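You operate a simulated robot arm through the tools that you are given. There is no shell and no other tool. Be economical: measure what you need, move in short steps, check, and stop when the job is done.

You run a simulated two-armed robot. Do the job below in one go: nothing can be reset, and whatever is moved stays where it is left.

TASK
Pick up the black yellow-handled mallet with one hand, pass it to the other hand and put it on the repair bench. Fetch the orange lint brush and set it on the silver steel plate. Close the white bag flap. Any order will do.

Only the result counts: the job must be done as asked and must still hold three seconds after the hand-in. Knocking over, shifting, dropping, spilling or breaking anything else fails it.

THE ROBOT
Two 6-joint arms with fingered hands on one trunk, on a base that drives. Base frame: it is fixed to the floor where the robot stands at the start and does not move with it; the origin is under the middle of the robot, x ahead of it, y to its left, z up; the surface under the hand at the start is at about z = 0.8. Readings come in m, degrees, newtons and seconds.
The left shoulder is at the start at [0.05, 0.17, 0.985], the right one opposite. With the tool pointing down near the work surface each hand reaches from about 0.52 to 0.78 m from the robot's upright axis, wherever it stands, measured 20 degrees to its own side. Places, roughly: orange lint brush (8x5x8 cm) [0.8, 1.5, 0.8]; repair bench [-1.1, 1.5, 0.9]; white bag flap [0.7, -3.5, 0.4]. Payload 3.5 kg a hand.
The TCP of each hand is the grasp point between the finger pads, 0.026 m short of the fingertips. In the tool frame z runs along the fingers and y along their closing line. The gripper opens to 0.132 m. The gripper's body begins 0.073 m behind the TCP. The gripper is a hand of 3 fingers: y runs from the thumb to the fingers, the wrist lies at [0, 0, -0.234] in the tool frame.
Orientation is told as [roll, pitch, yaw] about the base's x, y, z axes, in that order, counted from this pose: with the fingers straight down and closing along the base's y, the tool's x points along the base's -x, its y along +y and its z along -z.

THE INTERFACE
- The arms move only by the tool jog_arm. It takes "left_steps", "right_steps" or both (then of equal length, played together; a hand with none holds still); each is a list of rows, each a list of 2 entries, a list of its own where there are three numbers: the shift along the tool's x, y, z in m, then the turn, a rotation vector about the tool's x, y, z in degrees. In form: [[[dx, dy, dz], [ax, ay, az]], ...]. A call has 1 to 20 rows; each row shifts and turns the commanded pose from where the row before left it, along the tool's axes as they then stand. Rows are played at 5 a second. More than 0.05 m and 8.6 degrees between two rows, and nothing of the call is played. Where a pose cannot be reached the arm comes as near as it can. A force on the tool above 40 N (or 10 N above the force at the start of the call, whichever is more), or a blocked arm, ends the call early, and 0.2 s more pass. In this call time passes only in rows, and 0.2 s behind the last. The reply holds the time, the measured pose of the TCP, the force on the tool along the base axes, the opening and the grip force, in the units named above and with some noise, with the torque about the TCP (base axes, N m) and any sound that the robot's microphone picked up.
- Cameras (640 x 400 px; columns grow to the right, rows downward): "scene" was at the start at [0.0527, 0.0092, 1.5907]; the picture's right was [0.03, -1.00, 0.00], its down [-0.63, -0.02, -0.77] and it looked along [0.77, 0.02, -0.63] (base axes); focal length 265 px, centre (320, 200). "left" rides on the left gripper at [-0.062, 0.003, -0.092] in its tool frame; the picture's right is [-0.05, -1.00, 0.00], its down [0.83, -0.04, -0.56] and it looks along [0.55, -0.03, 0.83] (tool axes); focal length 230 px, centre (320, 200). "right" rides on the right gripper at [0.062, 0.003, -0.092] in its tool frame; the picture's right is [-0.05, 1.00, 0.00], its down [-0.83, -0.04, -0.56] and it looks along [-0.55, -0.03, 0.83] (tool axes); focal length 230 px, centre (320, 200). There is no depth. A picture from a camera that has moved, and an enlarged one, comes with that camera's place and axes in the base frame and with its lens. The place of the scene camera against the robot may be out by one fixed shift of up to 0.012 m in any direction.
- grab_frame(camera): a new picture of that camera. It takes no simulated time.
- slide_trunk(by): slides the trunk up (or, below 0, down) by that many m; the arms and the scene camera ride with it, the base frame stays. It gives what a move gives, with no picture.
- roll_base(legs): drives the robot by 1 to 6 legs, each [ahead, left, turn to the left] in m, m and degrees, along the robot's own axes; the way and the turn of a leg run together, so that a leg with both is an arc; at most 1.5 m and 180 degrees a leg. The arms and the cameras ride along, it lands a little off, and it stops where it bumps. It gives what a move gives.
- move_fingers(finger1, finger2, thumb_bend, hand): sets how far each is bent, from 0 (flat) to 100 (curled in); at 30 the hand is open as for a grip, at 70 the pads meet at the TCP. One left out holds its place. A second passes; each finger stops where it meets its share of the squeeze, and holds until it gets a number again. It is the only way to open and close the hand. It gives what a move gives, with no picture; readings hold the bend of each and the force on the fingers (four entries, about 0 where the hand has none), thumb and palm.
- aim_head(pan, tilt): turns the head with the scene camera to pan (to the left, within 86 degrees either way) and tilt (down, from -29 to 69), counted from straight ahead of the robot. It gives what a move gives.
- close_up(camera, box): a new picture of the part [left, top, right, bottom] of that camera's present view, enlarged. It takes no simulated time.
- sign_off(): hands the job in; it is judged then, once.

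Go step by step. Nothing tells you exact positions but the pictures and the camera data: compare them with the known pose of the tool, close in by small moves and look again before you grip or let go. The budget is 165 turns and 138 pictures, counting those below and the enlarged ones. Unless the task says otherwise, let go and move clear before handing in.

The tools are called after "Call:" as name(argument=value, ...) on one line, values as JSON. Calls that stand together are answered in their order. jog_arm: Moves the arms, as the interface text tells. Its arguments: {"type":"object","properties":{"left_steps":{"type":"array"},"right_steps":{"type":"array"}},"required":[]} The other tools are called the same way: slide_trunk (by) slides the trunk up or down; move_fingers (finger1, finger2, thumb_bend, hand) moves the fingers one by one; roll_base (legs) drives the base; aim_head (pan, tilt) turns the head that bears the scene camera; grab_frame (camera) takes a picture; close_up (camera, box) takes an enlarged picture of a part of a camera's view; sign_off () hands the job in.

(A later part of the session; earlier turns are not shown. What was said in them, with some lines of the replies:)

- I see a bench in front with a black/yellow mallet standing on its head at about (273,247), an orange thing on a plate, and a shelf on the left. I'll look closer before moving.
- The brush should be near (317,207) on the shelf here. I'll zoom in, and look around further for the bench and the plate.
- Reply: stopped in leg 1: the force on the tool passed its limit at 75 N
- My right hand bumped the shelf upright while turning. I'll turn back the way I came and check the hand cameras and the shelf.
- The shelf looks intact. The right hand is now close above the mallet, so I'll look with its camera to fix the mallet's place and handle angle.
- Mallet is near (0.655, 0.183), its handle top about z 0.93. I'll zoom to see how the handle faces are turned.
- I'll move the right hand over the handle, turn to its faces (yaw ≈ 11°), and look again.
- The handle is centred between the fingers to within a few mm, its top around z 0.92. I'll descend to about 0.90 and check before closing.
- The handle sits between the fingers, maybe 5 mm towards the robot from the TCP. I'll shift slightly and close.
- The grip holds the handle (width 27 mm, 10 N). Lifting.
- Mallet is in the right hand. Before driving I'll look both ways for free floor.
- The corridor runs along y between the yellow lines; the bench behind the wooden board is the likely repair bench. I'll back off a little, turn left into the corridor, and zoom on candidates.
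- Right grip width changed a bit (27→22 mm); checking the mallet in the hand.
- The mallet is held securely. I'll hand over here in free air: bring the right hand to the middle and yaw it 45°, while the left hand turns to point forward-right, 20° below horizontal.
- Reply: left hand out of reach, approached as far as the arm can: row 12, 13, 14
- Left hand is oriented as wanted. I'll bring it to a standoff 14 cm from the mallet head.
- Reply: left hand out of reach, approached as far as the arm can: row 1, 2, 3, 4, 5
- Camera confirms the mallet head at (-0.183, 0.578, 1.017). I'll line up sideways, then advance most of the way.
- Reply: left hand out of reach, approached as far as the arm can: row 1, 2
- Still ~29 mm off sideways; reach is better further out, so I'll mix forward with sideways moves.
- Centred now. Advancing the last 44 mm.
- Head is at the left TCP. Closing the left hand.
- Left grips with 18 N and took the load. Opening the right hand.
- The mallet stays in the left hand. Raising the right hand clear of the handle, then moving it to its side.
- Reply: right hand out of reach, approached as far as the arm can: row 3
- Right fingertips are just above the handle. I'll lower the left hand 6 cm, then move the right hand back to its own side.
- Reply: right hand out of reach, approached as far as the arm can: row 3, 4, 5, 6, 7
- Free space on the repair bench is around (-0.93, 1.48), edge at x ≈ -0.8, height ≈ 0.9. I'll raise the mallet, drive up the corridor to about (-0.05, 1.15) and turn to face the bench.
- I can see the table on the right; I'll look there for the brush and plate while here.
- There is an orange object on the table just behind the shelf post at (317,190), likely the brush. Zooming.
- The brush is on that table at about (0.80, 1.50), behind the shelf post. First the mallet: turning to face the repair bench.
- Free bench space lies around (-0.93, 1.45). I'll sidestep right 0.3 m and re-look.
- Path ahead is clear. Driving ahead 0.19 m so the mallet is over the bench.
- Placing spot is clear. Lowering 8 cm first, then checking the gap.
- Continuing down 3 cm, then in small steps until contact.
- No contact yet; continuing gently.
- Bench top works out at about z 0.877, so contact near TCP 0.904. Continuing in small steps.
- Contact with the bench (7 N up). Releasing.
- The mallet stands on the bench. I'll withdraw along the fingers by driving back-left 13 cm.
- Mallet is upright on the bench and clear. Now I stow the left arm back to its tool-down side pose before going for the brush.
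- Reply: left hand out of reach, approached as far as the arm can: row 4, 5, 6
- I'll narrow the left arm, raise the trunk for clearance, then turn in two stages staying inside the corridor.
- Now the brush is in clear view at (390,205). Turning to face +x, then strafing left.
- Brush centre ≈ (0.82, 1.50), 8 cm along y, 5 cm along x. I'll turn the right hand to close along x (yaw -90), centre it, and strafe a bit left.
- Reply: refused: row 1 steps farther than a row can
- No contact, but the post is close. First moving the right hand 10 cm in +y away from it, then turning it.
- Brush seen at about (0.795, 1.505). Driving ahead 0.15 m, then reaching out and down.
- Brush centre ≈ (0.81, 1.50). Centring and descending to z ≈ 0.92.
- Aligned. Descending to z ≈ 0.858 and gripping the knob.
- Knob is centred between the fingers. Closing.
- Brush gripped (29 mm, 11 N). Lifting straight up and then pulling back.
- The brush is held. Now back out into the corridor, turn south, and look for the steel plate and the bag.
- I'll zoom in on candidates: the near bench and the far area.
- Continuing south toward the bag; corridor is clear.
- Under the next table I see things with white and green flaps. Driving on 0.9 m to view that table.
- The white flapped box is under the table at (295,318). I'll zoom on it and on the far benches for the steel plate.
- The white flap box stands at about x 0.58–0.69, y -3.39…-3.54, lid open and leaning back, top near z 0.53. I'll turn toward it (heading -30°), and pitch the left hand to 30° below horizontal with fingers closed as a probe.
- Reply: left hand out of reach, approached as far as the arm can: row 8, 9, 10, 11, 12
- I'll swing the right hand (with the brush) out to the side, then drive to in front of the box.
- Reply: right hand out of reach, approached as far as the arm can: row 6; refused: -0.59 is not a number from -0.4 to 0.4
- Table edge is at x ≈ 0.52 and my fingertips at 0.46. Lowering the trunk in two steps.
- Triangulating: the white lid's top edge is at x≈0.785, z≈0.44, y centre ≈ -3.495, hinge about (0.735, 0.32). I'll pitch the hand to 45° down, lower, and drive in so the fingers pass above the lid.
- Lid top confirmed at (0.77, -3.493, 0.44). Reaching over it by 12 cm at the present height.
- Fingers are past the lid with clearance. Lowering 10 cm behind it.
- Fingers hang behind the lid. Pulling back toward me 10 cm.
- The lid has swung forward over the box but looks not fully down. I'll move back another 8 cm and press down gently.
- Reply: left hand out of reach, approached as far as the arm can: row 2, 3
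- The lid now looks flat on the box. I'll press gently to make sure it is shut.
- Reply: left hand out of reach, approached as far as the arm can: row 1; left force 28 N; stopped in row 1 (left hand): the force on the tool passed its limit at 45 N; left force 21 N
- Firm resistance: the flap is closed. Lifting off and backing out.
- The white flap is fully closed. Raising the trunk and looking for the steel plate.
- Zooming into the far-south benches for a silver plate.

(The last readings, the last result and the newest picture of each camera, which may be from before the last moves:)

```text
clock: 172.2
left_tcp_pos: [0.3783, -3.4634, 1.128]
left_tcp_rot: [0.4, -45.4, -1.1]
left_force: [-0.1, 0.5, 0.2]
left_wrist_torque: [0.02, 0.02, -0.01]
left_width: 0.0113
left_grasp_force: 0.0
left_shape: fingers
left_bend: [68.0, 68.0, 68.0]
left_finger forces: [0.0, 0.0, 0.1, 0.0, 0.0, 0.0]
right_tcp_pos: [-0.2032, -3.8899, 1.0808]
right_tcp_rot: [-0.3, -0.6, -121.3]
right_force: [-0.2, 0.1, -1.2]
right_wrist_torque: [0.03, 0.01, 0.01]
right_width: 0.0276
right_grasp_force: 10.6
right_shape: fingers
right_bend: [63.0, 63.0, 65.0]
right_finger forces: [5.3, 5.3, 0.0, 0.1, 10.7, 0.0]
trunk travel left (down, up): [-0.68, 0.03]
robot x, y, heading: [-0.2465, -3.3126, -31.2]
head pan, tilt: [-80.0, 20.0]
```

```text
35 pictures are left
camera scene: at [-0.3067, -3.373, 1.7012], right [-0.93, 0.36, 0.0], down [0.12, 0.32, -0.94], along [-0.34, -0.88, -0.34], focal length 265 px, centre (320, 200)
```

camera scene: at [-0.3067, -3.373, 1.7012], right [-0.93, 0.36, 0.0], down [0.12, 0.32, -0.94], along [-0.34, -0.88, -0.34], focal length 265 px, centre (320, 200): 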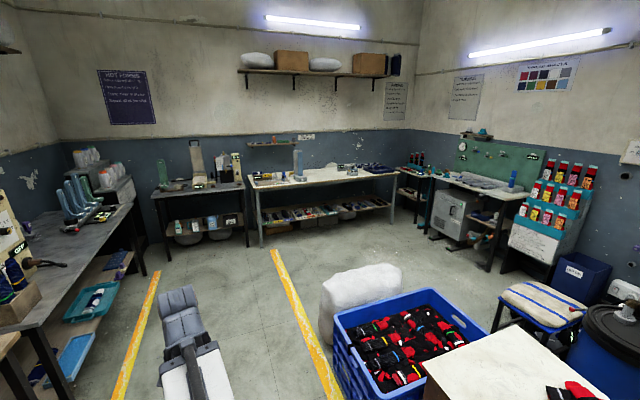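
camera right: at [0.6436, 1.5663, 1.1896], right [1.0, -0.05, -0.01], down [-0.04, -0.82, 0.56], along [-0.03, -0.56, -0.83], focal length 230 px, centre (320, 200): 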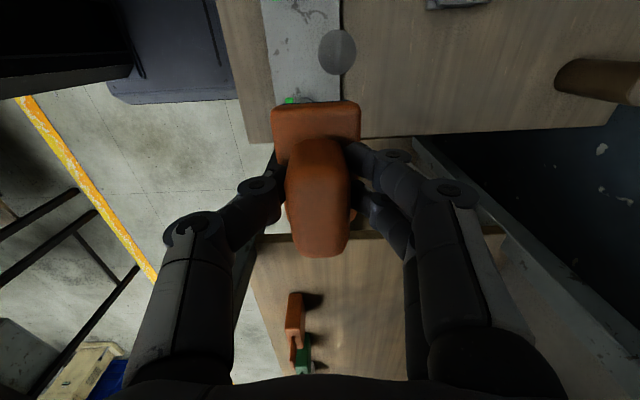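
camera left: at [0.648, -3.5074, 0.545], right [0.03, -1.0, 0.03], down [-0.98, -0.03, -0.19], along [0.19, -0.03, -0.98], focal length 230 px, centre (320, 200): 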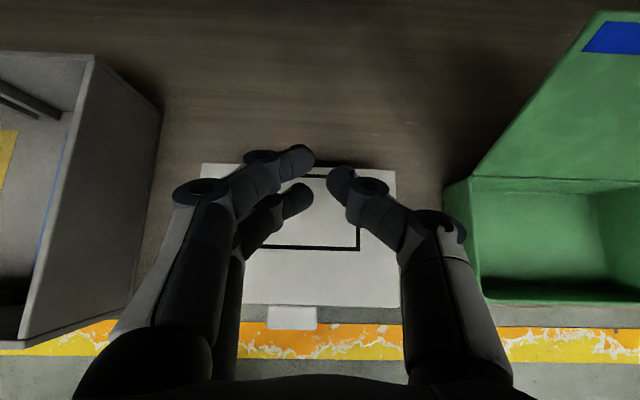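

The objects not listed with a place should be visible from the start, so the plate is on the start table: either the square on the console or the tray. I'll drive back north and inspect both.

Call:
roll_base(legs=[[0, 0, 121], [1.45, 0, 0], [1.05, 0, 0]])

Call:
aim_head(pan=-70, tilt=40)

Call:
grab_frame(camera="scene")

```text
clock: 189.4
left_tcp_pos: [-0.2409, -0.1842, 1.1275]
left_tcp_rot: [0.4, -45.4, 115.2]
left_force: [0.6, 0.1, 1.1]
left_wrist_torque: [0.01, -0.02, 0.03]
left_width: 0.0115
left_grasp_force: 0.2
left_shape: fingers
left_bend: [68.0, 68.0, 68.0]
left_finger forces: [0.1, 0.1, 0.0, 0.0, 0.0, 0.0]
right_tcp_pos: [0.3972, -0.5142, 1.0812]
right_tcp_rot: [-0.4, -0.6, -4.8]
right_force: [0.6, -0.8, -0.9]
right_wrist_torque: [0.0, 0.03, -0.04]
right_width: 0.0277
right_grasp_force: 10.6
right_shape: fingers
right_bend: [63.0, 63.0, 65.0]
right_finger forces: [5.2, 5.1, 0.0, 0.0, 10.2, 0.0]
trunk travel left (down, up): [-0.68, 0.03]
robot x, y, heading: [-0.0949, -0.8083, 85.1]
head pan, tilt: [-80.0, 20.0]
```

```text
clock: 190.2
left_tcp_pos: [-0.2415, -0.1831, 1.1283]
left_tcp_rot: [0.5, -45.4, 115.2]
left_force: [1.0, -0.6, -1.2]
left_wrist_torque: [0.02, 0.03, 0.0]
left_width: 0.0115
left_grasp_force: 0.0
left_shape: fingers
left_bend: [68.0, 68.0, 68.0]
left_finger forces: [0.1, 0.1, 0.0, 0.1, 0.0, 0.0]
right_tcp_pos: [0.3976, -0.5151, 1.0819]
right_tcp_rot: [-0.3, -0.7, -4.9]
right_force: [-0.3, 0.0, -1.8]
right_wrist_torque: [0.01, 0.02, 0.01]
right_width: 0.0276
right_grasp_force: 10.2
right_shape: fingers
right_bend: [63.0, 63.0, 65.0]
right_finger forces: [5.1, 5.1, 0.0, 0.1, 10.3, 0.0]
trunk travel left (down, up): [-0.68, 0.03]
robot x, y, heading: [-0.0982, -0.8103, 85.2]
head pan, tilt: [-70.0, 40.0]
```

```text
34 pictures are left
camera scene: at [-0.0122, -0.8202, 1.6699], right [0.26, -0.96, 0.0], down [-0.62, -0.17, -0.77], along [0.74, 0.2, -0.64], focal length 265 px, centre (320, 200)
```

scene: 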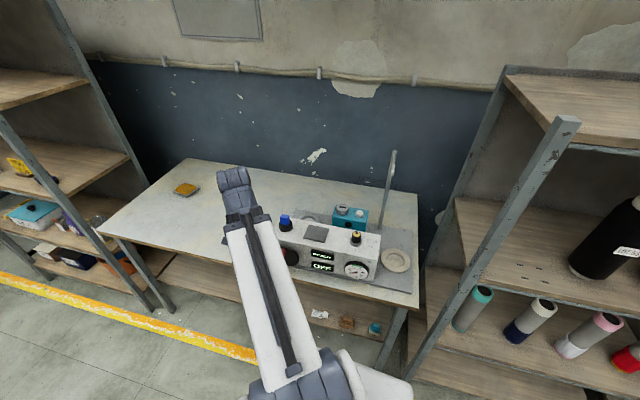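

Call:
close_up(camera="scene", box=[260, 180, 432, 300])

Call:
close_up(camera="scene", box=[154, 165, 218, 205])

```text
3.33 times, centred on (346, 240) of scene
camera zoom: at [-0.0122, -0.8202, 1.6699], right [0.26, -0.96, 0.0], down [-0.62, -0.17, -0.77], along [0.74, 0.2, -0.64], focal length 882 px, centre (233, 67)
```

zoom: 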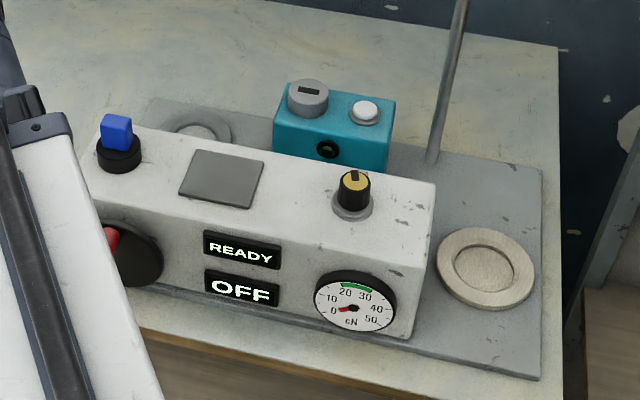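

```text
10.00 times, centred on (186, 185) of scene
camera zoom: at [-0.0122, -0.8202, 1.6699], right [0.26, -0.96, 0.0], down [-0.62, -0.17, -0.77], along [0.74, 0.2, -0.64], focal length 2647 px, centre (1660, 350)
```

zoom: 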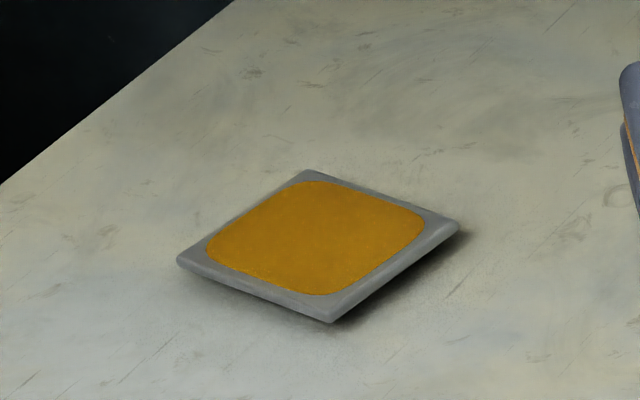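

The console square is a flush panel of the tester; the loose grey steel plate with the coloured patch lies on the start table near where the mallet stood, at about (0.88, 0.157). Before deciding I'll view both closer; first stow the left arm to its side and come round to face the table.

Call:
jog_arm(left_steps=[[[0, 0, 0], [0, 7.5, 0]], [[0, 0, 0], [0, 7.5, 0]], [[0, 0, 0], [0, 7.5, 0]], [[0, 0, 0], [0, 7.5, 0]], [[0, 0, 0], [0, 7.5, 0]], [[0, 0, 0], [0, 7.5, 0]], [[0.0152, 0.0423, 0], [0, 0, 0]], [[0.0152, 0.0423, 0], [0, 0, 0]], [[0.0152, 0.0423, 0], [0, 0, 0]], [[0.0152, 0.0423, 0], [0, 0, 0]], [[0.0152, 0.0423, 0], [0, 0, 0]], [[0.0152, 0.0423, 0], [0, 0, 0]], [[0.0152, 0.0423, 0], [0, 0, 0]], [[0.0152, 0.0423, 0], [0, 0, 0]], [[0.0152, 0.0423, 0], [0, 0, 0]], [[0.0152, 0.0423, 0], [0, 0, 0]], [[0.0152, 0.0423, 0], [0, 0, 0]], [[0.0152, 0.0423, 0], [0, 0, 0]]])

Call:
roll_base(legs=[[0, 0.2, 0], [0, 0, -85]])

Call:
aim_head(pan=10, tilt=42)

Call:
grab_frame(camera="scene")

```text
clock: 194.0
left_tcp_pos: [-0.6242, -0.5599, 1.1357]
left_tcp_rot: [0.2, -0.4, 115.3]
left_force: [0.1, 0.3, -0.8]
left_wrist_torque: [-0.05, -0.05, 0.04]
left_width: 0.0111
left_grasp_force: 0.1
left_shape: fingers
left_bend: [68.0, 68.0, 68.0]
left_finger forces: [0.0, 0.0, 0.0, 0.0, 0.0, 0.0]
left hand out of reach, approached as far as the arm can: row 14, 15
right_tcp_pos: [0.3958, -0.5158, 1.0814]
right_tcp_rot: [-0.3, -0.6, -4.8]
right_force: [-0.5, 0.0, -0.9]
right_wrist_torque: [-0.02, -0.01, 0.01]
right_width: 0.0273
right_grasp_force: 9.8
right_shape: fingers
right_bend: [63.0, 63.0, 65.0]
right_finger forces: [5.2, 5.2, 0.0, 0.0, 10.3, 0.0]
trunk travel left (down, up): [-0.68, 0.03]
robot x, y, heading: [-0.0958, -0.8096, 85.2]
head pan, tilt: [-70.0, 40.0]
```

```text
clock: 199.3
left_tcp_pos: [-0.077, -0.255, 1.1361]
left_tcp_rot: [0.3, -0.4, 28.5]
left_force: [-0.4, -0.5, 1.0]
left_wrist_torque: [-0.01, -0.01, -0.01]
left_width: 0.0111
left_grasp_force: 0.0
left_shape: fingers
left_bend: [68.0, 68.0, 68.0]
left_finger forces: [0.0, 0.1, 0.0, 0.0, 0.0, 0.0]
right_tcp_pos: [0.0229, -1.2731, 1.0816]
right_tcp_rot: [-0.3, -0.6, -91.6]
right_force: [0.6, -0.9, -1.4]
right_wrist_torque: [0.0, 0.01, -0.04]
right_width: 0.0271
right_grasp_force: 10.0
right_shape: fingers
right_bend: [64.0, 63.0, 65.0]
right_finger forces: [5.1, 5.1, 0.0, 0.0, 10.2, 0.0]
trunk travel left (down, up): [-0.68, 0.03]
robot x, y, heading: [-0.2951, -0.7924, -1.5]
head pan, tilt: [-70.0, 40.0]
```

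```text
clock: 200.8
left_tcp_pos: [-0.0753, -0.2544, 1.1361]
left_tcp_rot: [0.1, -0.4, 28.6]
left_force: [-0.6, -0.2, -0.1]
left_wrist_torque: [0.01, -0.01, 0.01]
left_width: 0.0114
left_grasp_force: 0.1
left_shape: fingers
left_bend: [68.0, 68.0, 68.0]
left_finger forces: [0.0, 0.0, 0.1, 0.1, 0.0, 0.1]
right_tcp_pos: [0.0243, -1.2717, 1.0807]
right_tcp_rot: [-0.2, -0.6, -91.6]
right_force: [-0.2, 0.4, -1.0]
right_wrist_torque: [0.01, 0.02, -0.01]
right_width: 0.0273
right_grasp_force: 10.6
right_shape: fingers
right_bend: [64.0, 63.0, 65.0]
right_finger forces: [5.1, 4.9, 0.1, 0.1, 10.1, 0.0]
trunk travel left (down, up): [-0.68, 0.03]
robot x, y, heading: [-0.2963, -0.7961, -1.4]
head pan, tilt: [10.0, 42.0]
```

```text
31 pictures are left
camera scene: at [-0.2475, -0.7734, 1.6669], right [0.15, -0.99, 0.0], down [-0.66, -0.1, -0.74], along [0.74, 0.11, -0.67], focal length 265 px, centre (320, 200)
```

scene: 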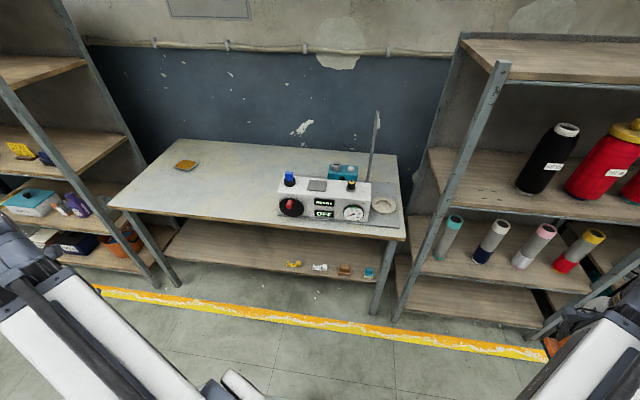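

Zooming on the console from this clear view.

Call:
close_up(camera="scene", box=[268, 155, 412, 245])

Call:
close_up(camera="scene", box=[160, 150, 224, 190])

Call:
close_up(camera="scene", box=[272, 255, 384, 285])

```text
4.44 times, centred on (340, 200) of scene
camera zoom: at [-0.2475, -0.7734, 1.6669], right [0.15, -0.99, 0.0], down [-0.66, -0.1, -0.74], along [0.74, 0.11, -0.67], focal length 1176 px, centre (231, 200)
```

zoom: 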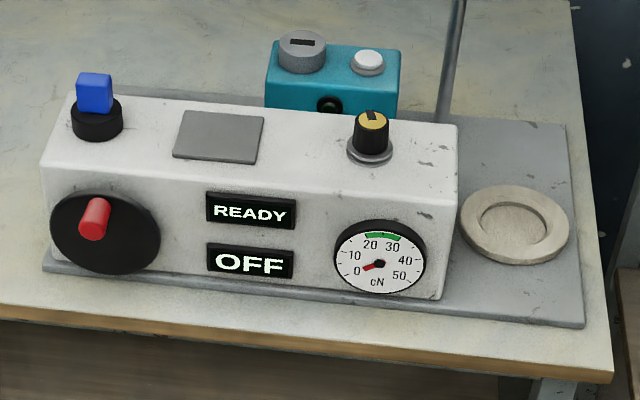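

```text
10.00 times, centred on (192, 170) of scene
camera zoom: at [-0.2475, -0.7734, 1.6669], right [0.15, -0.99, 0.0], down [-0.66, -0.1, -0.74], along [0.74, 0.11, -0.67], focal length 2647 px, centre (1600, 500)
```

zoom: 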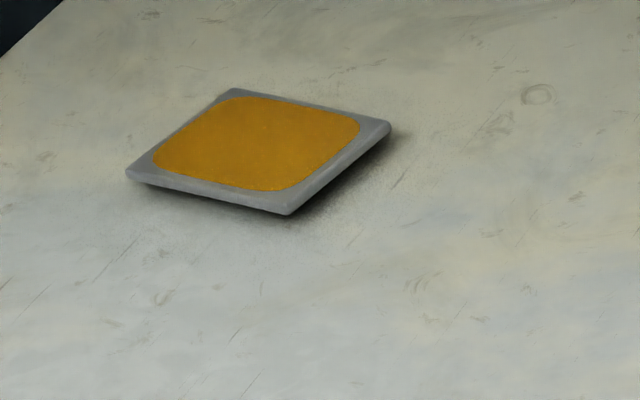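

```text
5.71 times, centred on (328, 270) of scene
camera zoom: at [-0.2475, -0.7734, 1.6669], right [0.15, -0.99, 0.0], down [-0.66, -0.1, -0.74], along [0.74, 0.11, -0.67], focal length 1512 px, centre (274, -200)
```

zoom: 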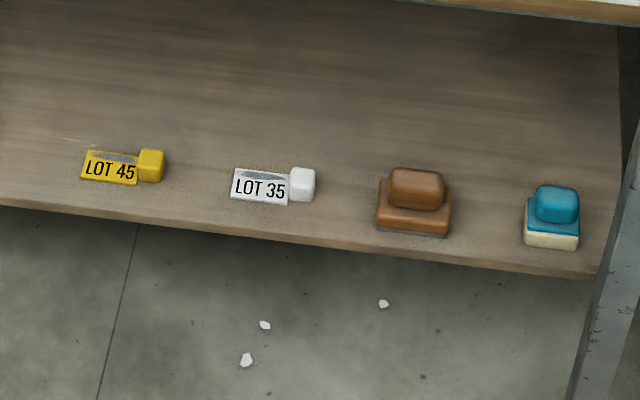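

I take the loose grey plate (with the amber film on it) as the silver steel plate: it is a separate plate, while the console square is part of the tester. Strafing north to face it.

Call:
roll_base(legs=[[0, 1.0, 1], [0.28, 0, 0]])

Call:
grab_frame(camera="scene")

```text
clock: 207.6
left_tcp_pos: [0.1878, 0.7628, 1.1373]
left_tcp_rot: [0.3, -0.4, 30.9]
left_force: [0.5, 0.4, -0.7]
left_wrist_torque: [0.01, 0.02, -0.02]
left_width: 0.0114
left_grasp_force: 0.2
left_shape: fingers
left_bend: [68.0, 68.0, 68.0]
left_finger forces: [0.1, 0.0, 0.0, 0.0, 0.1, 0.1]
right_tcp_pos: [0.3312, -0.2494, 1.08]
right_tcp_rot: [-0.4, -0.6, -89.2]
right_force: [0.4, -0.3, -1.6]
right_wrist_torque: [-0.01, 0.03, 0.0]
right_width: 0.0273
right_grasp_force: 10.3
right_shape: fingers
right_bend: [64.0, 63.0, 65.0]
right_finger forces: [5.0, 5.2, 0.0, 0.0, 10.2, 0.0]
trunk travel left (down, up): [-0.68, 0.03]
robot x, y, heading: [-0.0124, 0.2144, 0.8]
head pan, tilt: [10.0, 42.0]
```

```text
27 pictures are left
camera scene: at [0.0392, 0.237, 1.6668], right [0.19, -0.98, 0.0], down [-0.66, -0.13, -0.74], along [0.73, 0.14, -0.67], focal length 265 px, centre (320, 200)
```

scene: 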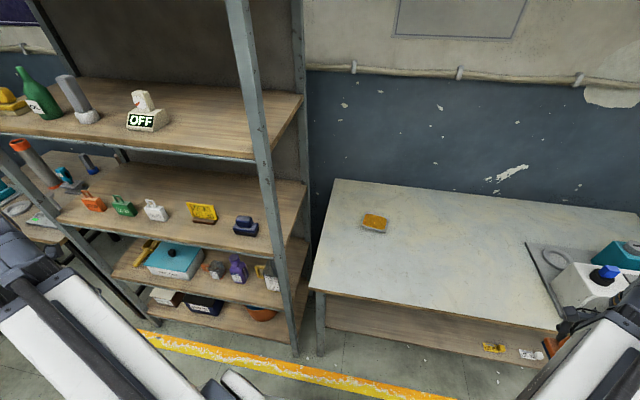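

Driving ahead 14 cm and bringing the brush over toward the plate at height.

Call:
roll_base(legs=[[0.14, 0, -0.5]])

Call:
jog_arm(right_steps=[[[0.033, 0.028, 0], [0, 0, 0]], [[0.033, 0.028, 0], [0, 0, 0]], [[0.033, 0.028, 0], [0, 0, 0]], [[0.033, 0.028, 0], [0, 0, 0]], [[0.033, 0.028, 0], [0, 0, 0]], [[0.033, 0.028, 0], [0, 0, 0]], [[0.033, 0.028, 0], [0, 0, 0]], [[0.033, 0.028, 0], [0, 0, 0]], [[0.033, 0.028, 0], [0, 0, 0]], [[0.033, 0.028, 0], [0, 0, 0]], [[0.033, 0.028, 0], [0, 0, 0]], [[0.033, 0.028, 0.0], [0, 0, 0]]])

Call:
grab_frame(camera="right")

Call:
aim_head(pan=-5, tilt=45)

Call:
grab_frame(camera="scene")

```text
clock: 208.9
left_tcp_pos: [0.3354, 0.763, 1.1349]
left_tcp_rot: [0.3, -0.3, 30.5]
left_force: [-0.2, 0.1, -0.2]
left_wrist_torque: [-0.01, -0.02, -0.01]
left_width: 0.0114
left_grasp_force: 0.1
left_shape: fingers
left_bend: [68.0, 68.0, 68.0]
left_finger forces: [0.0, 0.1, 0.0, 0.0, 0.0, 0.0]
right_tcp_pos: [0.4722, -0.2486, 1.0813]
right_tcp_rot: [-0.5, -0.5, -89.6]
right_force: [0.3, -0.2, -0.5]
right_wrist_torque: [-0.02, 0.0, 0.02]
right_width: 0.0271
right_grasp_force: 10.6
right_shape: fingers
right_bend: [64.0, 63.0, 65.0]
right_finger forces: [5.2, 5.1, 0.1, 0.1, 10.2, 0.0]
trunk travel left (down, up): [-0.68, 0.03]
robot x, y, heading: [0.1309, 0.2182, 0.3]
head pan, tilt: [10.0, 42.0]
```

```text
clock: 211.5
left_tcp_pos: [0.3344, 0.763, 1.1356]
left_tcp_rot: [0.3, -0.4, 30.5]
left_force: [0.3, 0.6, 0.0]
left_wrist_torque: [-0.02, 0.01, 0.01]
left_width: 0.0115
left_grasp_force: 0.0
left_shape: fingers
left_bend: [68.0, 68.0, 68.0]
left_finger forces: [0.0, 0.1, 0.1, 0.1, 0.0, 0.0]
right_tcp_pos: [0.8055, 0.1477, 1.0789]
right_tcp_rot: [-0.4, -0.6, -89.6]
right_force: [-0.3, 0.6, -0.2]
right_wrist_torque: [-0.01, -0.03, 0.02]
right_width: 0.0272
right_grasp_force: 10.4
right_shape: fingers
right_bend: [64.0, 64.0, 65.0]
right_finger forces: [5.1, 5.0, 0.0, 0.0, 10.1, 0.1]
trunk travel left (down, up): [-0.68, 0.03]
robot x, y, heading: [0.1372, 0.2164, 0.7]
head pan, tilt: [10.0, 42.0]
```

```text
26 pictures are left
camera right: at [0.8088, 0.211, 1.1726], right [1.0, -0.05, -0.01], down [-0.03, -0.82, 0.56], along [-0.03, -0.56, -0.83], focal length 230 px, centre (320, 200)
```

right: 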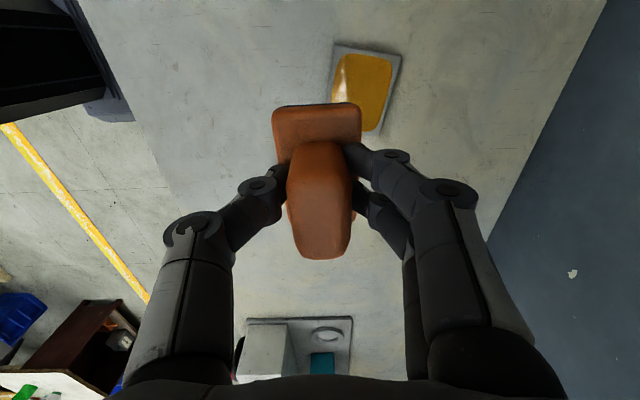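

```text
clock: 212.3
left_tcp_pos: [0.3345, 0.7643, 1.1351]
left_tcp_rot: [0.2, -0.4, 30.6]
left_force: [0.1, 1.3, 0.2]
left_wrist_torque: [-0.03, 0.0, 0.03]
left_width: 0.0112
left_grasp_force: 0.0
left_shape: fingers
left_bend: [68.0, 68.0, 68.0]
left_finger forces: [0.1, 0.0, 0.0, 0.0, 0.0, 0.1]
right_tcp_pos: [0.8047, 0.1474, 1.0787]
right_tcp_rot: [-0.3, -0.6, -89.6]
right_force: [-0.9, -0.1, -0.7]
right_wrist_torque: [0.03, 0.03, 0.02]
right_width: 0.0273
right_grasp_force: 10.3
right_shape: fingers
right_bend: [64.0, 64.0, 65.0]
right_finger forces: [5.1, 5.0, 0.1, 0.0, 10.1, 0.1]
trunk travel left (down, up): [-0.68, 0.03]
robot x, y, heading: [0.132, 0.2157, 0.2]
head pan, tilt: [-5.0, 45.0]
```

```text
25 pictures are left
camera scene: at [0.1807, 0.217, 1.6625], right [-0.08, -1.0, 0.0], down [-0.7, 0.06, -0.71], along [0.7, -0.06, -0.71], focal length 265 px, centre (320, 200)
```

scene: 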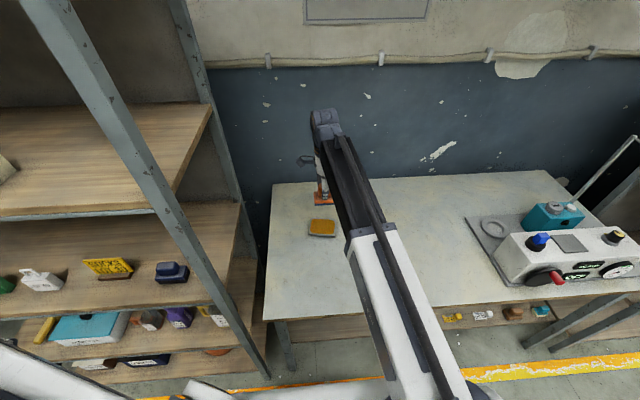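

Plate centre ≈ (0.860, 0.148), turned about -11°. I'll move over it, turn the brush to match and descend to about 3 cm above.

Call:
jog_arm(right_steps=[[[0.002, 0.028, 0], [0, 0, 4.8]], [[0, 0.028, 0], [0, 0, 4.8]], [[0, 0, 0.04], [0, 0, 0]], [[0, 0, 0.04], [0, 0, 0]], [[0, 0, 0.04], [0, 0, 0]]])

Call:
grab_frame(camera="right")

Call:
close_up(camera="scene", box=[270, 160, 398, 240])

```text
clock: 213.5
left_tcp_pos: [0.3345, 0.764, 1.1356]
left_tcp_rot: [0.4, -0.4, 30.6]
left_force: [-0.2, -0.9, -0.5]
left_wrist_torque: [-0.02, 0.0, 0.02]
left_width: 0.0114
left_grasp_force: 0.1
left_shape: fingers
left_bend: [68.0, 68.0, 68.0]
left_finger forces: [0.0, 0.0, 0.0, 0.0, 0.0, 0.0]
right_tcp_pos: [0.8582, 0.1469, 0.9536]
right_tcp_rot: [-0.3, -0.5, -99.2]
right_force: [-0.4, -0.4, -0.8]
right_wrist_torque: [-0.01, -0.02, 0.0]
right_width: 0.0269
right_grasp_force: 10.5
right_shape: fingers
right_bend: [64.0, 64.0, 65.0]
right_finger forces: [5.1, 5.0, 0.1, 0.1, 10.0, 0.0]
trunk travel left (down, up): [-0.68, 0.03]
robot x, y, heading: [0.1316, 0.2179, 0.4]
head pan, tilt: [-5.0, 45.0]
```

```text
24 pictures are left
camera right: at [0.8708, 0.209, 1.047], right [0.98, -0.21, 0.0], down [-0.17, -0.81, 0.56], along [-0.12, -0.55, -0.83], focal length 230 px, centre (320, 200)
```

right: 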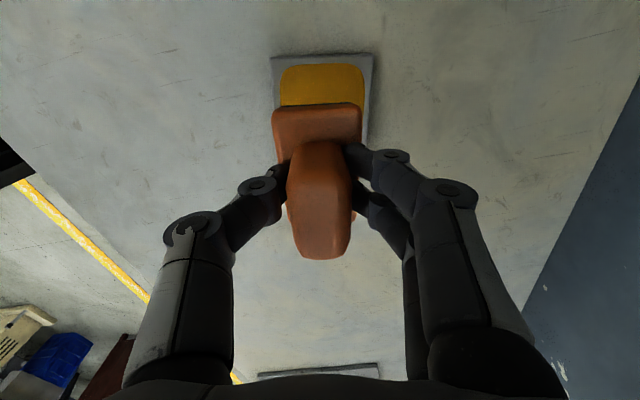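

```text
5.00 times, centred on (334, 200) of scene
camera zoom: at [0.1808, 0.2169, 1.6626], right [-0.08, -1.0, 0.0], down [-0.71, 0.06, -0.71], along [0.7, -0.06, -0.71], focal length 1323 px, centre (250, 200)
```

zoom: 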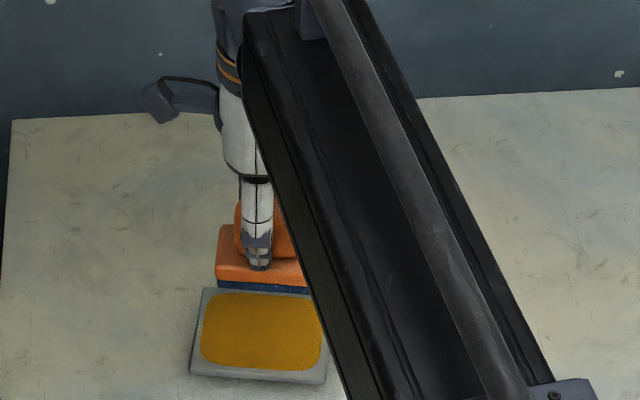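

Well aligned over the plate. Descending to just above.

Call:
jog_arm(right_steps=[[[0, 0.003, 0.03], [0, 0, 0]], [[0, 0, 0.03], [0, 0, 0]]])

Call:
grab_frame(camera="right")

Call:
jog_arm(right_steps=[[[0, 0, 0.008], [0, 0, 0]]])

Call:
close_up(camera="scene", box=[270, 170, 398, 250])

```text
clock: 214.1
left_tcp_pos: [0.3346, 0.7635, 1.1358]
left_tcp_rot: [0.3, -0.4, 30.6]
left_force: [0.0, 0.6, 0.3]
left_wrist_torque: [0.02, 0.0, 0.03]
left_width: 0.0112
left_grasp_force: 0.0
left_shape: fingers
left_bend: [68.0, 68.0, 68.0]
left_finger forces: [0.0, 0.0, 0.0, 0.1, 0.0, 0.0]
right_tcp_pos: [0.8624, 0.1445, 0.8936]
right_tcp_rot: [-0.2, -0.6, -99.3]
right_force: [-1.1, -0.6, -1.2]
right_wrist_torque: [-0.02, 0.02, 0.0]
right_width: 0.027
right_grasp_force: 10.0
right_shape: fingers
right_bend: [64.0, 64.0, 65.0]
right_finger forces: [5.2, 5.0, 0.0, 0.1, 10.1, 0.0]
trunk travel left (down, up): [-0.68, 0.03]
robot x, y, heading: [0.131, 0.2181, 0.6]
head pan, tilt: [-5.0, 45.0]
```

```text
22 pictures are left
camera right: at [0.8749, 0.2062, 0.9875], right [0.98, -0.21, 0.0], down [-0.17, -0.81, 0.56], along [-0.12, -0.55, -0.83], focal length 230 px, centre (320, 200)
```

right: 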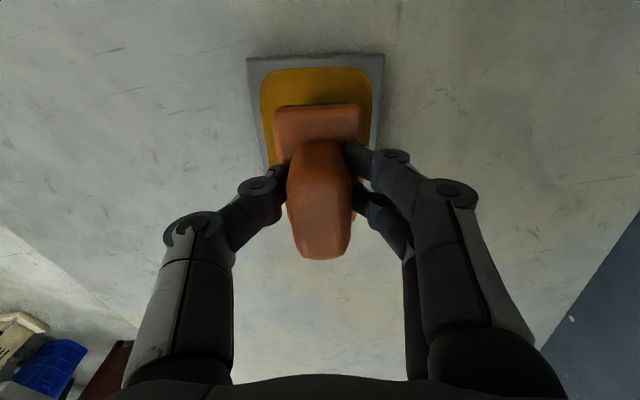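

```text
clock: 214.5
left_tcp_pos: [0.3357, 0.7629, 1.1357]
left_tcp_rot: [0.3, -0.4, 30.7]
left_force: [0.0, 0.2, 0.0]
left_wrist_torque: [-0.01, -0.02, 0.01]
left_width: 0.0111
left_grasp_force: 0.1
left_shape: fingers
left_bend: [68.0, 68.0, 68.0]
left_finger forces: [0.1, 0.0, 0.1, 0.0, 0.1, 0.1]
right_tcp_pos: [0.8617, 0.144, 0.885]
right_tcp_rot: [-0.3, -0.6, -99.2]
right_force: [-0.3, 0.0, -0.5]
right_wrist_torque: [-0.01, -0.01, -0.03]
right_width: 0.0272
right_grasp_force: 10.3
right_shape: fingers
right_bend: [64.0, 64.0, 65.0]
right_finger forces: [5.1, 5.0, 0.0, 0.1, 10.0, 0.0]
trunk travel left (down, up): [-0.68, 0.03]
robot x, y, heading: [0.1324, 0.2175, 0.6]
head pan, tilt: [-5.0, 45.0]
```

```text
5.00 times, centred on (334, 210) of scene
camera zoom: at [0.1807, 0.2169, 1.6625], right [-0.08, -1.0, 0.0], down [-0.7, 0.06, -0.71], along [0.7, -0.06, -0.71], focal length 1323 px, centre (250, 150)
```

zoom: 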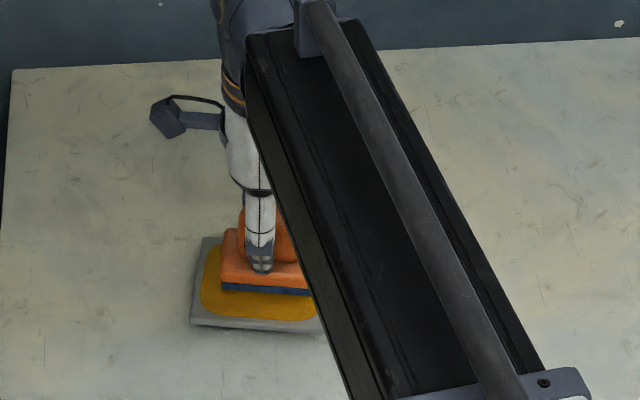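

Brush is inside the plate outline. Small steps down to contact.

Call:
jog_arm(right_steps=[[[0.004, 0, 0.004], [0, 0, 0]]])

Call:
jog_arm(right_steps=[[[0, 0, 0.004], [0, 0, 0]]])

Call:
jog_arm(right_steps=[[[0, 0, 0.003], [0, 0, 0]]])

```text
clock: 214.9
left_tcp_pos: [0.3346, 0.763, 1.1367]
left_tcp_rot: [0.2, -0.4, 30.6]
left_force: [-0.1, -0.8, 0.4]
left_wrist_torque: [0.03, -0.03, 0.0]
left_width: 0.0115
left_grasp_force: 0.1
left_shape: fingers
left_bend: [68.0, 68.0, 68.0]
left_finger forces: [0.0, 0.0, 0.1, 0.0, 0.1, 0.0]
right_tcp_pos: [0.8631, 0.1485, 0.882]
right_tcp_rot: [-0.2, -0.6, -99.2]
right_force: [-0.1, 0.3, -0.1]
right_wrist_torque: [0.0, 0.02, 0.02]
right_width: 0.0271
right_grasp_force: 10.2
right_shape: fingers
right_bend: [64.0, 64.0, 65.0]
right_finger forces: [5.1, 5.0, 0.0, 0.0, 10.0, 0.0]
trunk travel left (down, up): [-0.68, 0.03]
robot x, y, heading: [0.1345, 0.2158, 0.3]
head pan, tilt: [-5.0, 45.0]
```

```text
clock: 215.3
left_tcp_pos: [0.3345, 0.7637, 1.1348]
left_tcp_rot: [0.3, -0.4, 30.6]
left_force: [0.2, -0.6, 0.1]
left_wrist_torque: [0.01, 0.04, 0.05]
left_width: 0.0112
left_grasp_force: 0.1
left_shape: fingers
left_bend: [68.0, 68.0, 68.0]
left_finger forces: [0.1, 0.0, 0.0, 0.1, 0.0, 0.0]
right_tcp_pos: [0.8631, 0.147, 0.8779]
right_tcp_rot: [-0.1, -0.6, -99.2]
right_force: [0.2, -1.1, -1.3]
right_wrist_torque: [-0.01, -0.03, -0.02]
right_width: 0.0271
right_grasp_force: 9.9
right_shape: fingers
right_bend: [64.0, 64.0, 65.0]
right_finger forces: [5.2, 5.0, 0.0, 0.0, 10.1, 0.0]
trunk travel left (down, up): [-0.68, 0.03]
robot x, y, heading: [0.1334, 0.2205, 0.4]
head pan, tilt: [-5.0, 45.0]
```

```text
clock: 215.7
left_tcp_pos: [0.3347, 0.7629, 1.1366]
left_tcp_rot: [0.2, -0.4, 30.5]
left_force: [-0.5, 0.3, -0.7]
left_wrist_torque: [-0.03, 0.0, 0.02]
left_width: 0.0114
left_grasp_force: 0.0
left_shape: fingers
left_bend: [68.0, 68.0, 68.0]
left_finger forces: [0.1, 0.0, 0.0, 0.0, 0.0, 0.0]
right_tcp_pos: [0.8624, 0.1487, 0.8762]
right_tcp_rot: [-0.2, -0.7, -99.2]
right_force: [0.0, -0.4, 2.0]
right_wrist_torque: [-0.02, -0.04, 0.0]
right_width: 0.027
right_grasp_force: 11.4
right_shape: fingers
right_bend: [64.0, 64.0, 65.0]
right_finger forces: [5.3, 5.6, 0.0, 0.0, 11.0, 0.0]
trunk travel left (down, up): [-0.68, 0.03]
robot x, y, heading: [0.1318, 0.2152, 0.4]
head pan, tilt: [-5.0, 45.0]
```

Contact made. Releasing the brush.

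Call:
move_fingers(hand="right", finger1=30, finger2=30, thumb_bend=30)

Call:
grab_frame(camera="right")

```text
clock: 216.7
left_tcp_pos: [0.3344, 0.7639, 1.1367]
left_tcp_rot: [0.2, -0.3, 30.5]
left_force: [-0.2, -0.6, 0.0]
left_wrist_torque: [0.03, -0.02, 0.0]
left_width: 0.0113
left_grasp_force: 0.1
left_shape: fingers
left_bend: [68.0, 68.0, 68.0]
left_finger forces: [0.1, 0.0, 0.0, 0.0, 0.1, 0.0]
right_tcp_pos: [0.8625, 0.1495, 0.875]
right_tcp_rot: [-0.1, -0.6, -99.2]
right_force: [0.3, 0.8, -0.9]
right_wrist_torque: [-0.01, -0.01, -0.01]
right_width: 0.1339
right_grasp_force: 0.1
right_shape: fingers
right_bend: [30.0, 30.0, 30.0]
right_finger forces: [0.1, 0.0, 0.1, 0.0, 0.1, 0.1]
trunk travel left (down, up): [-0.68, 0.03]
robot x, y, heading: [0.131, 0.2177, 0.4]
head pan, tilt: [-5.0, 45.0]
```

```text
20 pictures are left
camera right: at [0.8756, 0.2103, 0.9688], right [0.98, -0.21, 0.0], down [-0.17, -0.81, 0.56], along [-0.12, -0.55, -0.83], focal length 230 px, centre (320, 200)
```

right: 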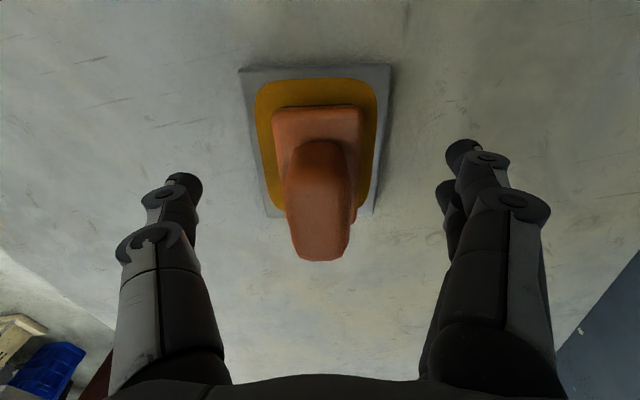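

The brush sits centred on the plate. Raising the hand straight up, then pulling it back, and checking.

Call:
jog_arm(right_steps=[[[0, 0, -0.03], [0, 0, 0]], [[0, 0, -0.04], [0, 0, 0]], [[0, 0, -0.04], [0, 0, 0]], [[0, 0, -0.04], [0, 0, 0]], [[0, -0.03, -0.02], [0, 0, 0]], [[-0.01, -0.04, 0], [0, 0, 0]], [[-0.01, -0.04, 0], [0, 0, 0]]])

Call:
roll_base(legs=[[-0.25, 0, 0]])

Call:
grab_frame(camera="scene")

Call:
close_up(camera="scene", box=[260, 110, 356, 170])

```text
clock: 218.3
left_tcp_pos: [0.3336, 0.7638, 1.1357]
left_tcp_rot: [0.1, -0.4, 30.6]
left_force: [-0.4, 0.2, -0.2]
left_wrist_torque: [0.0, 0.0, 0.03]
left_width: 0.0112
left_grasp_force: 0.1
left_shape: fingers
left_bend: [68.0, 68.0, 68.0]
left_finger forces: [0.0, 0.0, 0.0, 0.0, 0.0, 0.0]
right_tcp_pos: [0.7502, 0.1475, 1.0435]
right_tcp_rot: [-0.3, -0.6, -99.2]
right_force: [0.1, 0.4, 0.4]
right_wrist_torque: [0.0, 0.01, 0.01]
right_width: 0.1342
right_grasp_force: 0.2
right_shape: fingers
right_bend: [30.0, 30.0, 30.0]
right_finger forces: [0.0, 0.0, 0.0, 0.1, 0.0, 0.0]
trunk travel left (down, up): [-0.68, 0.03]
robot x, y, heading: [0.1313, 0.2185, 0.1]
head pan, tilt: [-5.0, 45.0]
```

```text
clock: 220.1
left_tcp_pos: [0.0839, 0.7611, 1.1361]
left_tcp_rot: [0.3, -0.5, 30.3]
left_force: [-0.6, -0.4, -0.5]
left_wrist_torque: [-0.01, -0.04, -0.03]
left_width: 0.0115
left_grasp_force: 0.1
left_shape: fingers
left_bend: [68.0, 68.0, 68.0]
left_finger forces: [0.1, 0.0, 0.0, 0.0, 0.1, 0.0]
right_tcp_pos: [0.4996, 0.1433, 1.0437]
right_tcp_rot: [-0.2, -0.6, -99.3]
right_force: [-0.2, -0.1, -0.1]
right_wrist_torque: [0.0, -0.02, -0.01]
right_width: 0.1343
right_grasp_force: 0.1
right_shape: fingers
right_bend: [30.0, 30.0, 30.0]
right_finger forces: [0.0, 0.0, 0.0, 0.0, 0.0, 0.1]
trunk travel left (down, up): [-0.68, 0.03]
robot x, y, heading: [-0.1202, 0.2108, 0.5]
head pan, tilt: [-5.0, 45.0]
```

```text
19 pictures are left
camera scene: at [-0.0723, 0.215, 1.6626], right [-0.08, -1.0, 0.0], down [-0.7, 0.06, -0.71], along [0.71, -0.06, -0.71], focal length 265 px, centre (320, 200)
```

scene: 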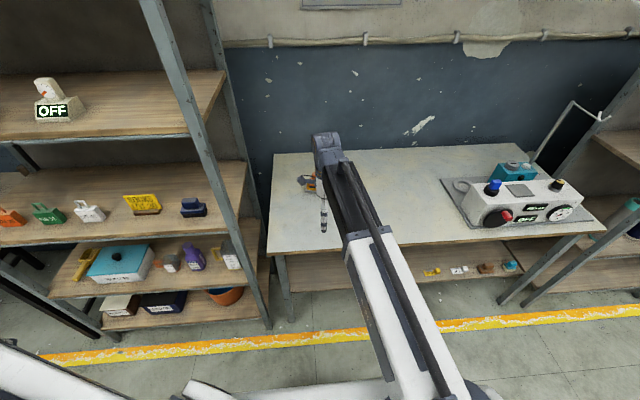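

```text
6.67 times, centred on (308, 140) of scene
camera zoom: at [-0.0723, 0.215, 1.6626], right [-0.08, -1.0, 0.0], down [-0.7, 0.06, -0.71], along [0.71, -0.06, -0.71], focal length 1764 px, centre (400, 600)
```

zoom: 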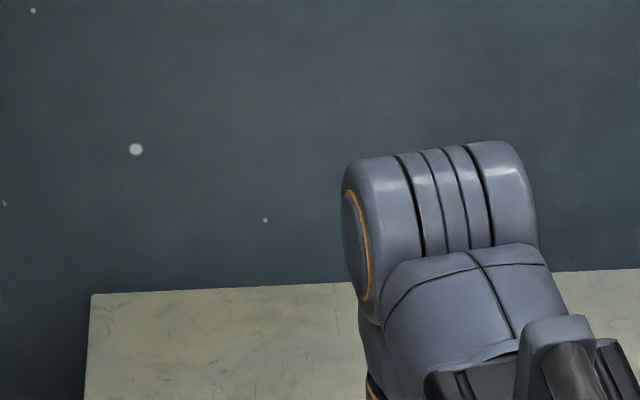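

Checking that the brush stayed put after my hand left.

Call:
close_up(camera="scene", box=[276, 160, 340, 200])

Call:
roll_base(legs=[[-0.1, -0.25, 0]])

Call:
close_up(camera="scene", box=[200, 120, 328, 200])

```text
10.00 times, centred on (308, 180) of scene
camera zoom: at [-0.0723, 0.215, 1.6626], right [-0.08, -1.0, 0.0], down [-0.7, 0.06, -0.71], along [0.71, -0.06, -0.71], focal length 2647 px, centre (440, 400)
```

zoom: 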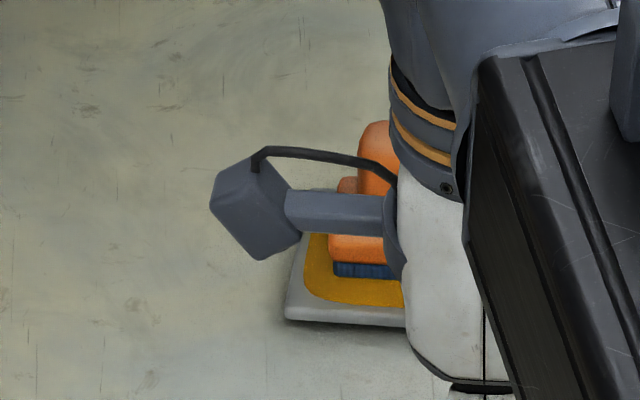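

```text
clock: 222.0
left_tcp_pos: [-0.0188, 0.5093, 1.1369]
left_tcp_rot: [0.3, -0.4, 30.6]
left_force: [-0.6, -0.3, -0.1]
left_wrist_torque: [0.03, -0.06, 0.0]
left_width: 0.0114
left_grasp_force: 0.0
left_shape: fingers
left_bend: [68.0, 68.0, 68.0]
left_finger forces: [0.1, 0.0, 0.0, 0.0, 0.1, 0.0]
right_tcp_pos: [0.3998, -0.1078, 1.0429]
right_tcp_rot: [-0.2, -0.7, -99.2]
right_force: [0.3, -0.5, 0.1]
right_wrist_torque: [0.02, 0.01, 0.0]
right_width: 0.1338
right_grasp_force: 0.0
right_shape: fingers
right_bend: [30.0, 30.0, 30.0]
right_finger forces: [0.0, 0.1, 0.1, 0.0, 0.0, 0.1]
trunk travel left (down, up): [-0.68, 0.03]
robot x, y, heading: [-0.2256, -0.0386, 0.6]
head pan, tilt: [-5.0, 45.0]
```

```text
5.00 times, centred on (264, 160) of scene
camera zoom: at [-0.1713, -0.0386, 1.6626], right [-0.08, -1.0, 0.0], down [-0.7, 0.06, -0.71], along [0.71, -0.05, -0.71], focal length 1323 px, centre (600, 400)
```

zoom: 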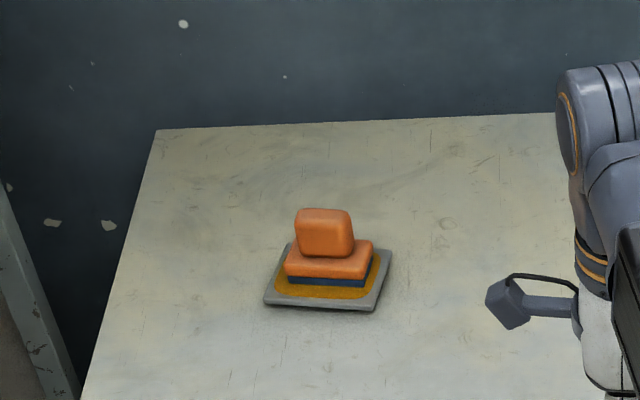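

The brush stands upright on the plate. The mallet is standing on the repair bench, the flap is shut, and both hands are empty and clear, so I'm handing in.

Call:
sign_off()

```text
The job is handed in.
```

I've handed the job in with all three parts done, but which plate you meant was my judgement.

- **Mallet:** I picked it up with the right hand, passed it to the left and stood it on the repair bench.
- **Brush:** The orange lint brush is upright on the loose grey plate on the starting table. That plate has an amber patch on it. The grey square on the tester console was the other candidate, and I left it alone because it looked like part of the machine.
- **Bag flap:** The white flap is closed and felt firm when I pressed it.

While turning early on, the right hand bumped a shelf upright at about 75 N. Nothing on the shelf looked moved in the pictures afterwards.
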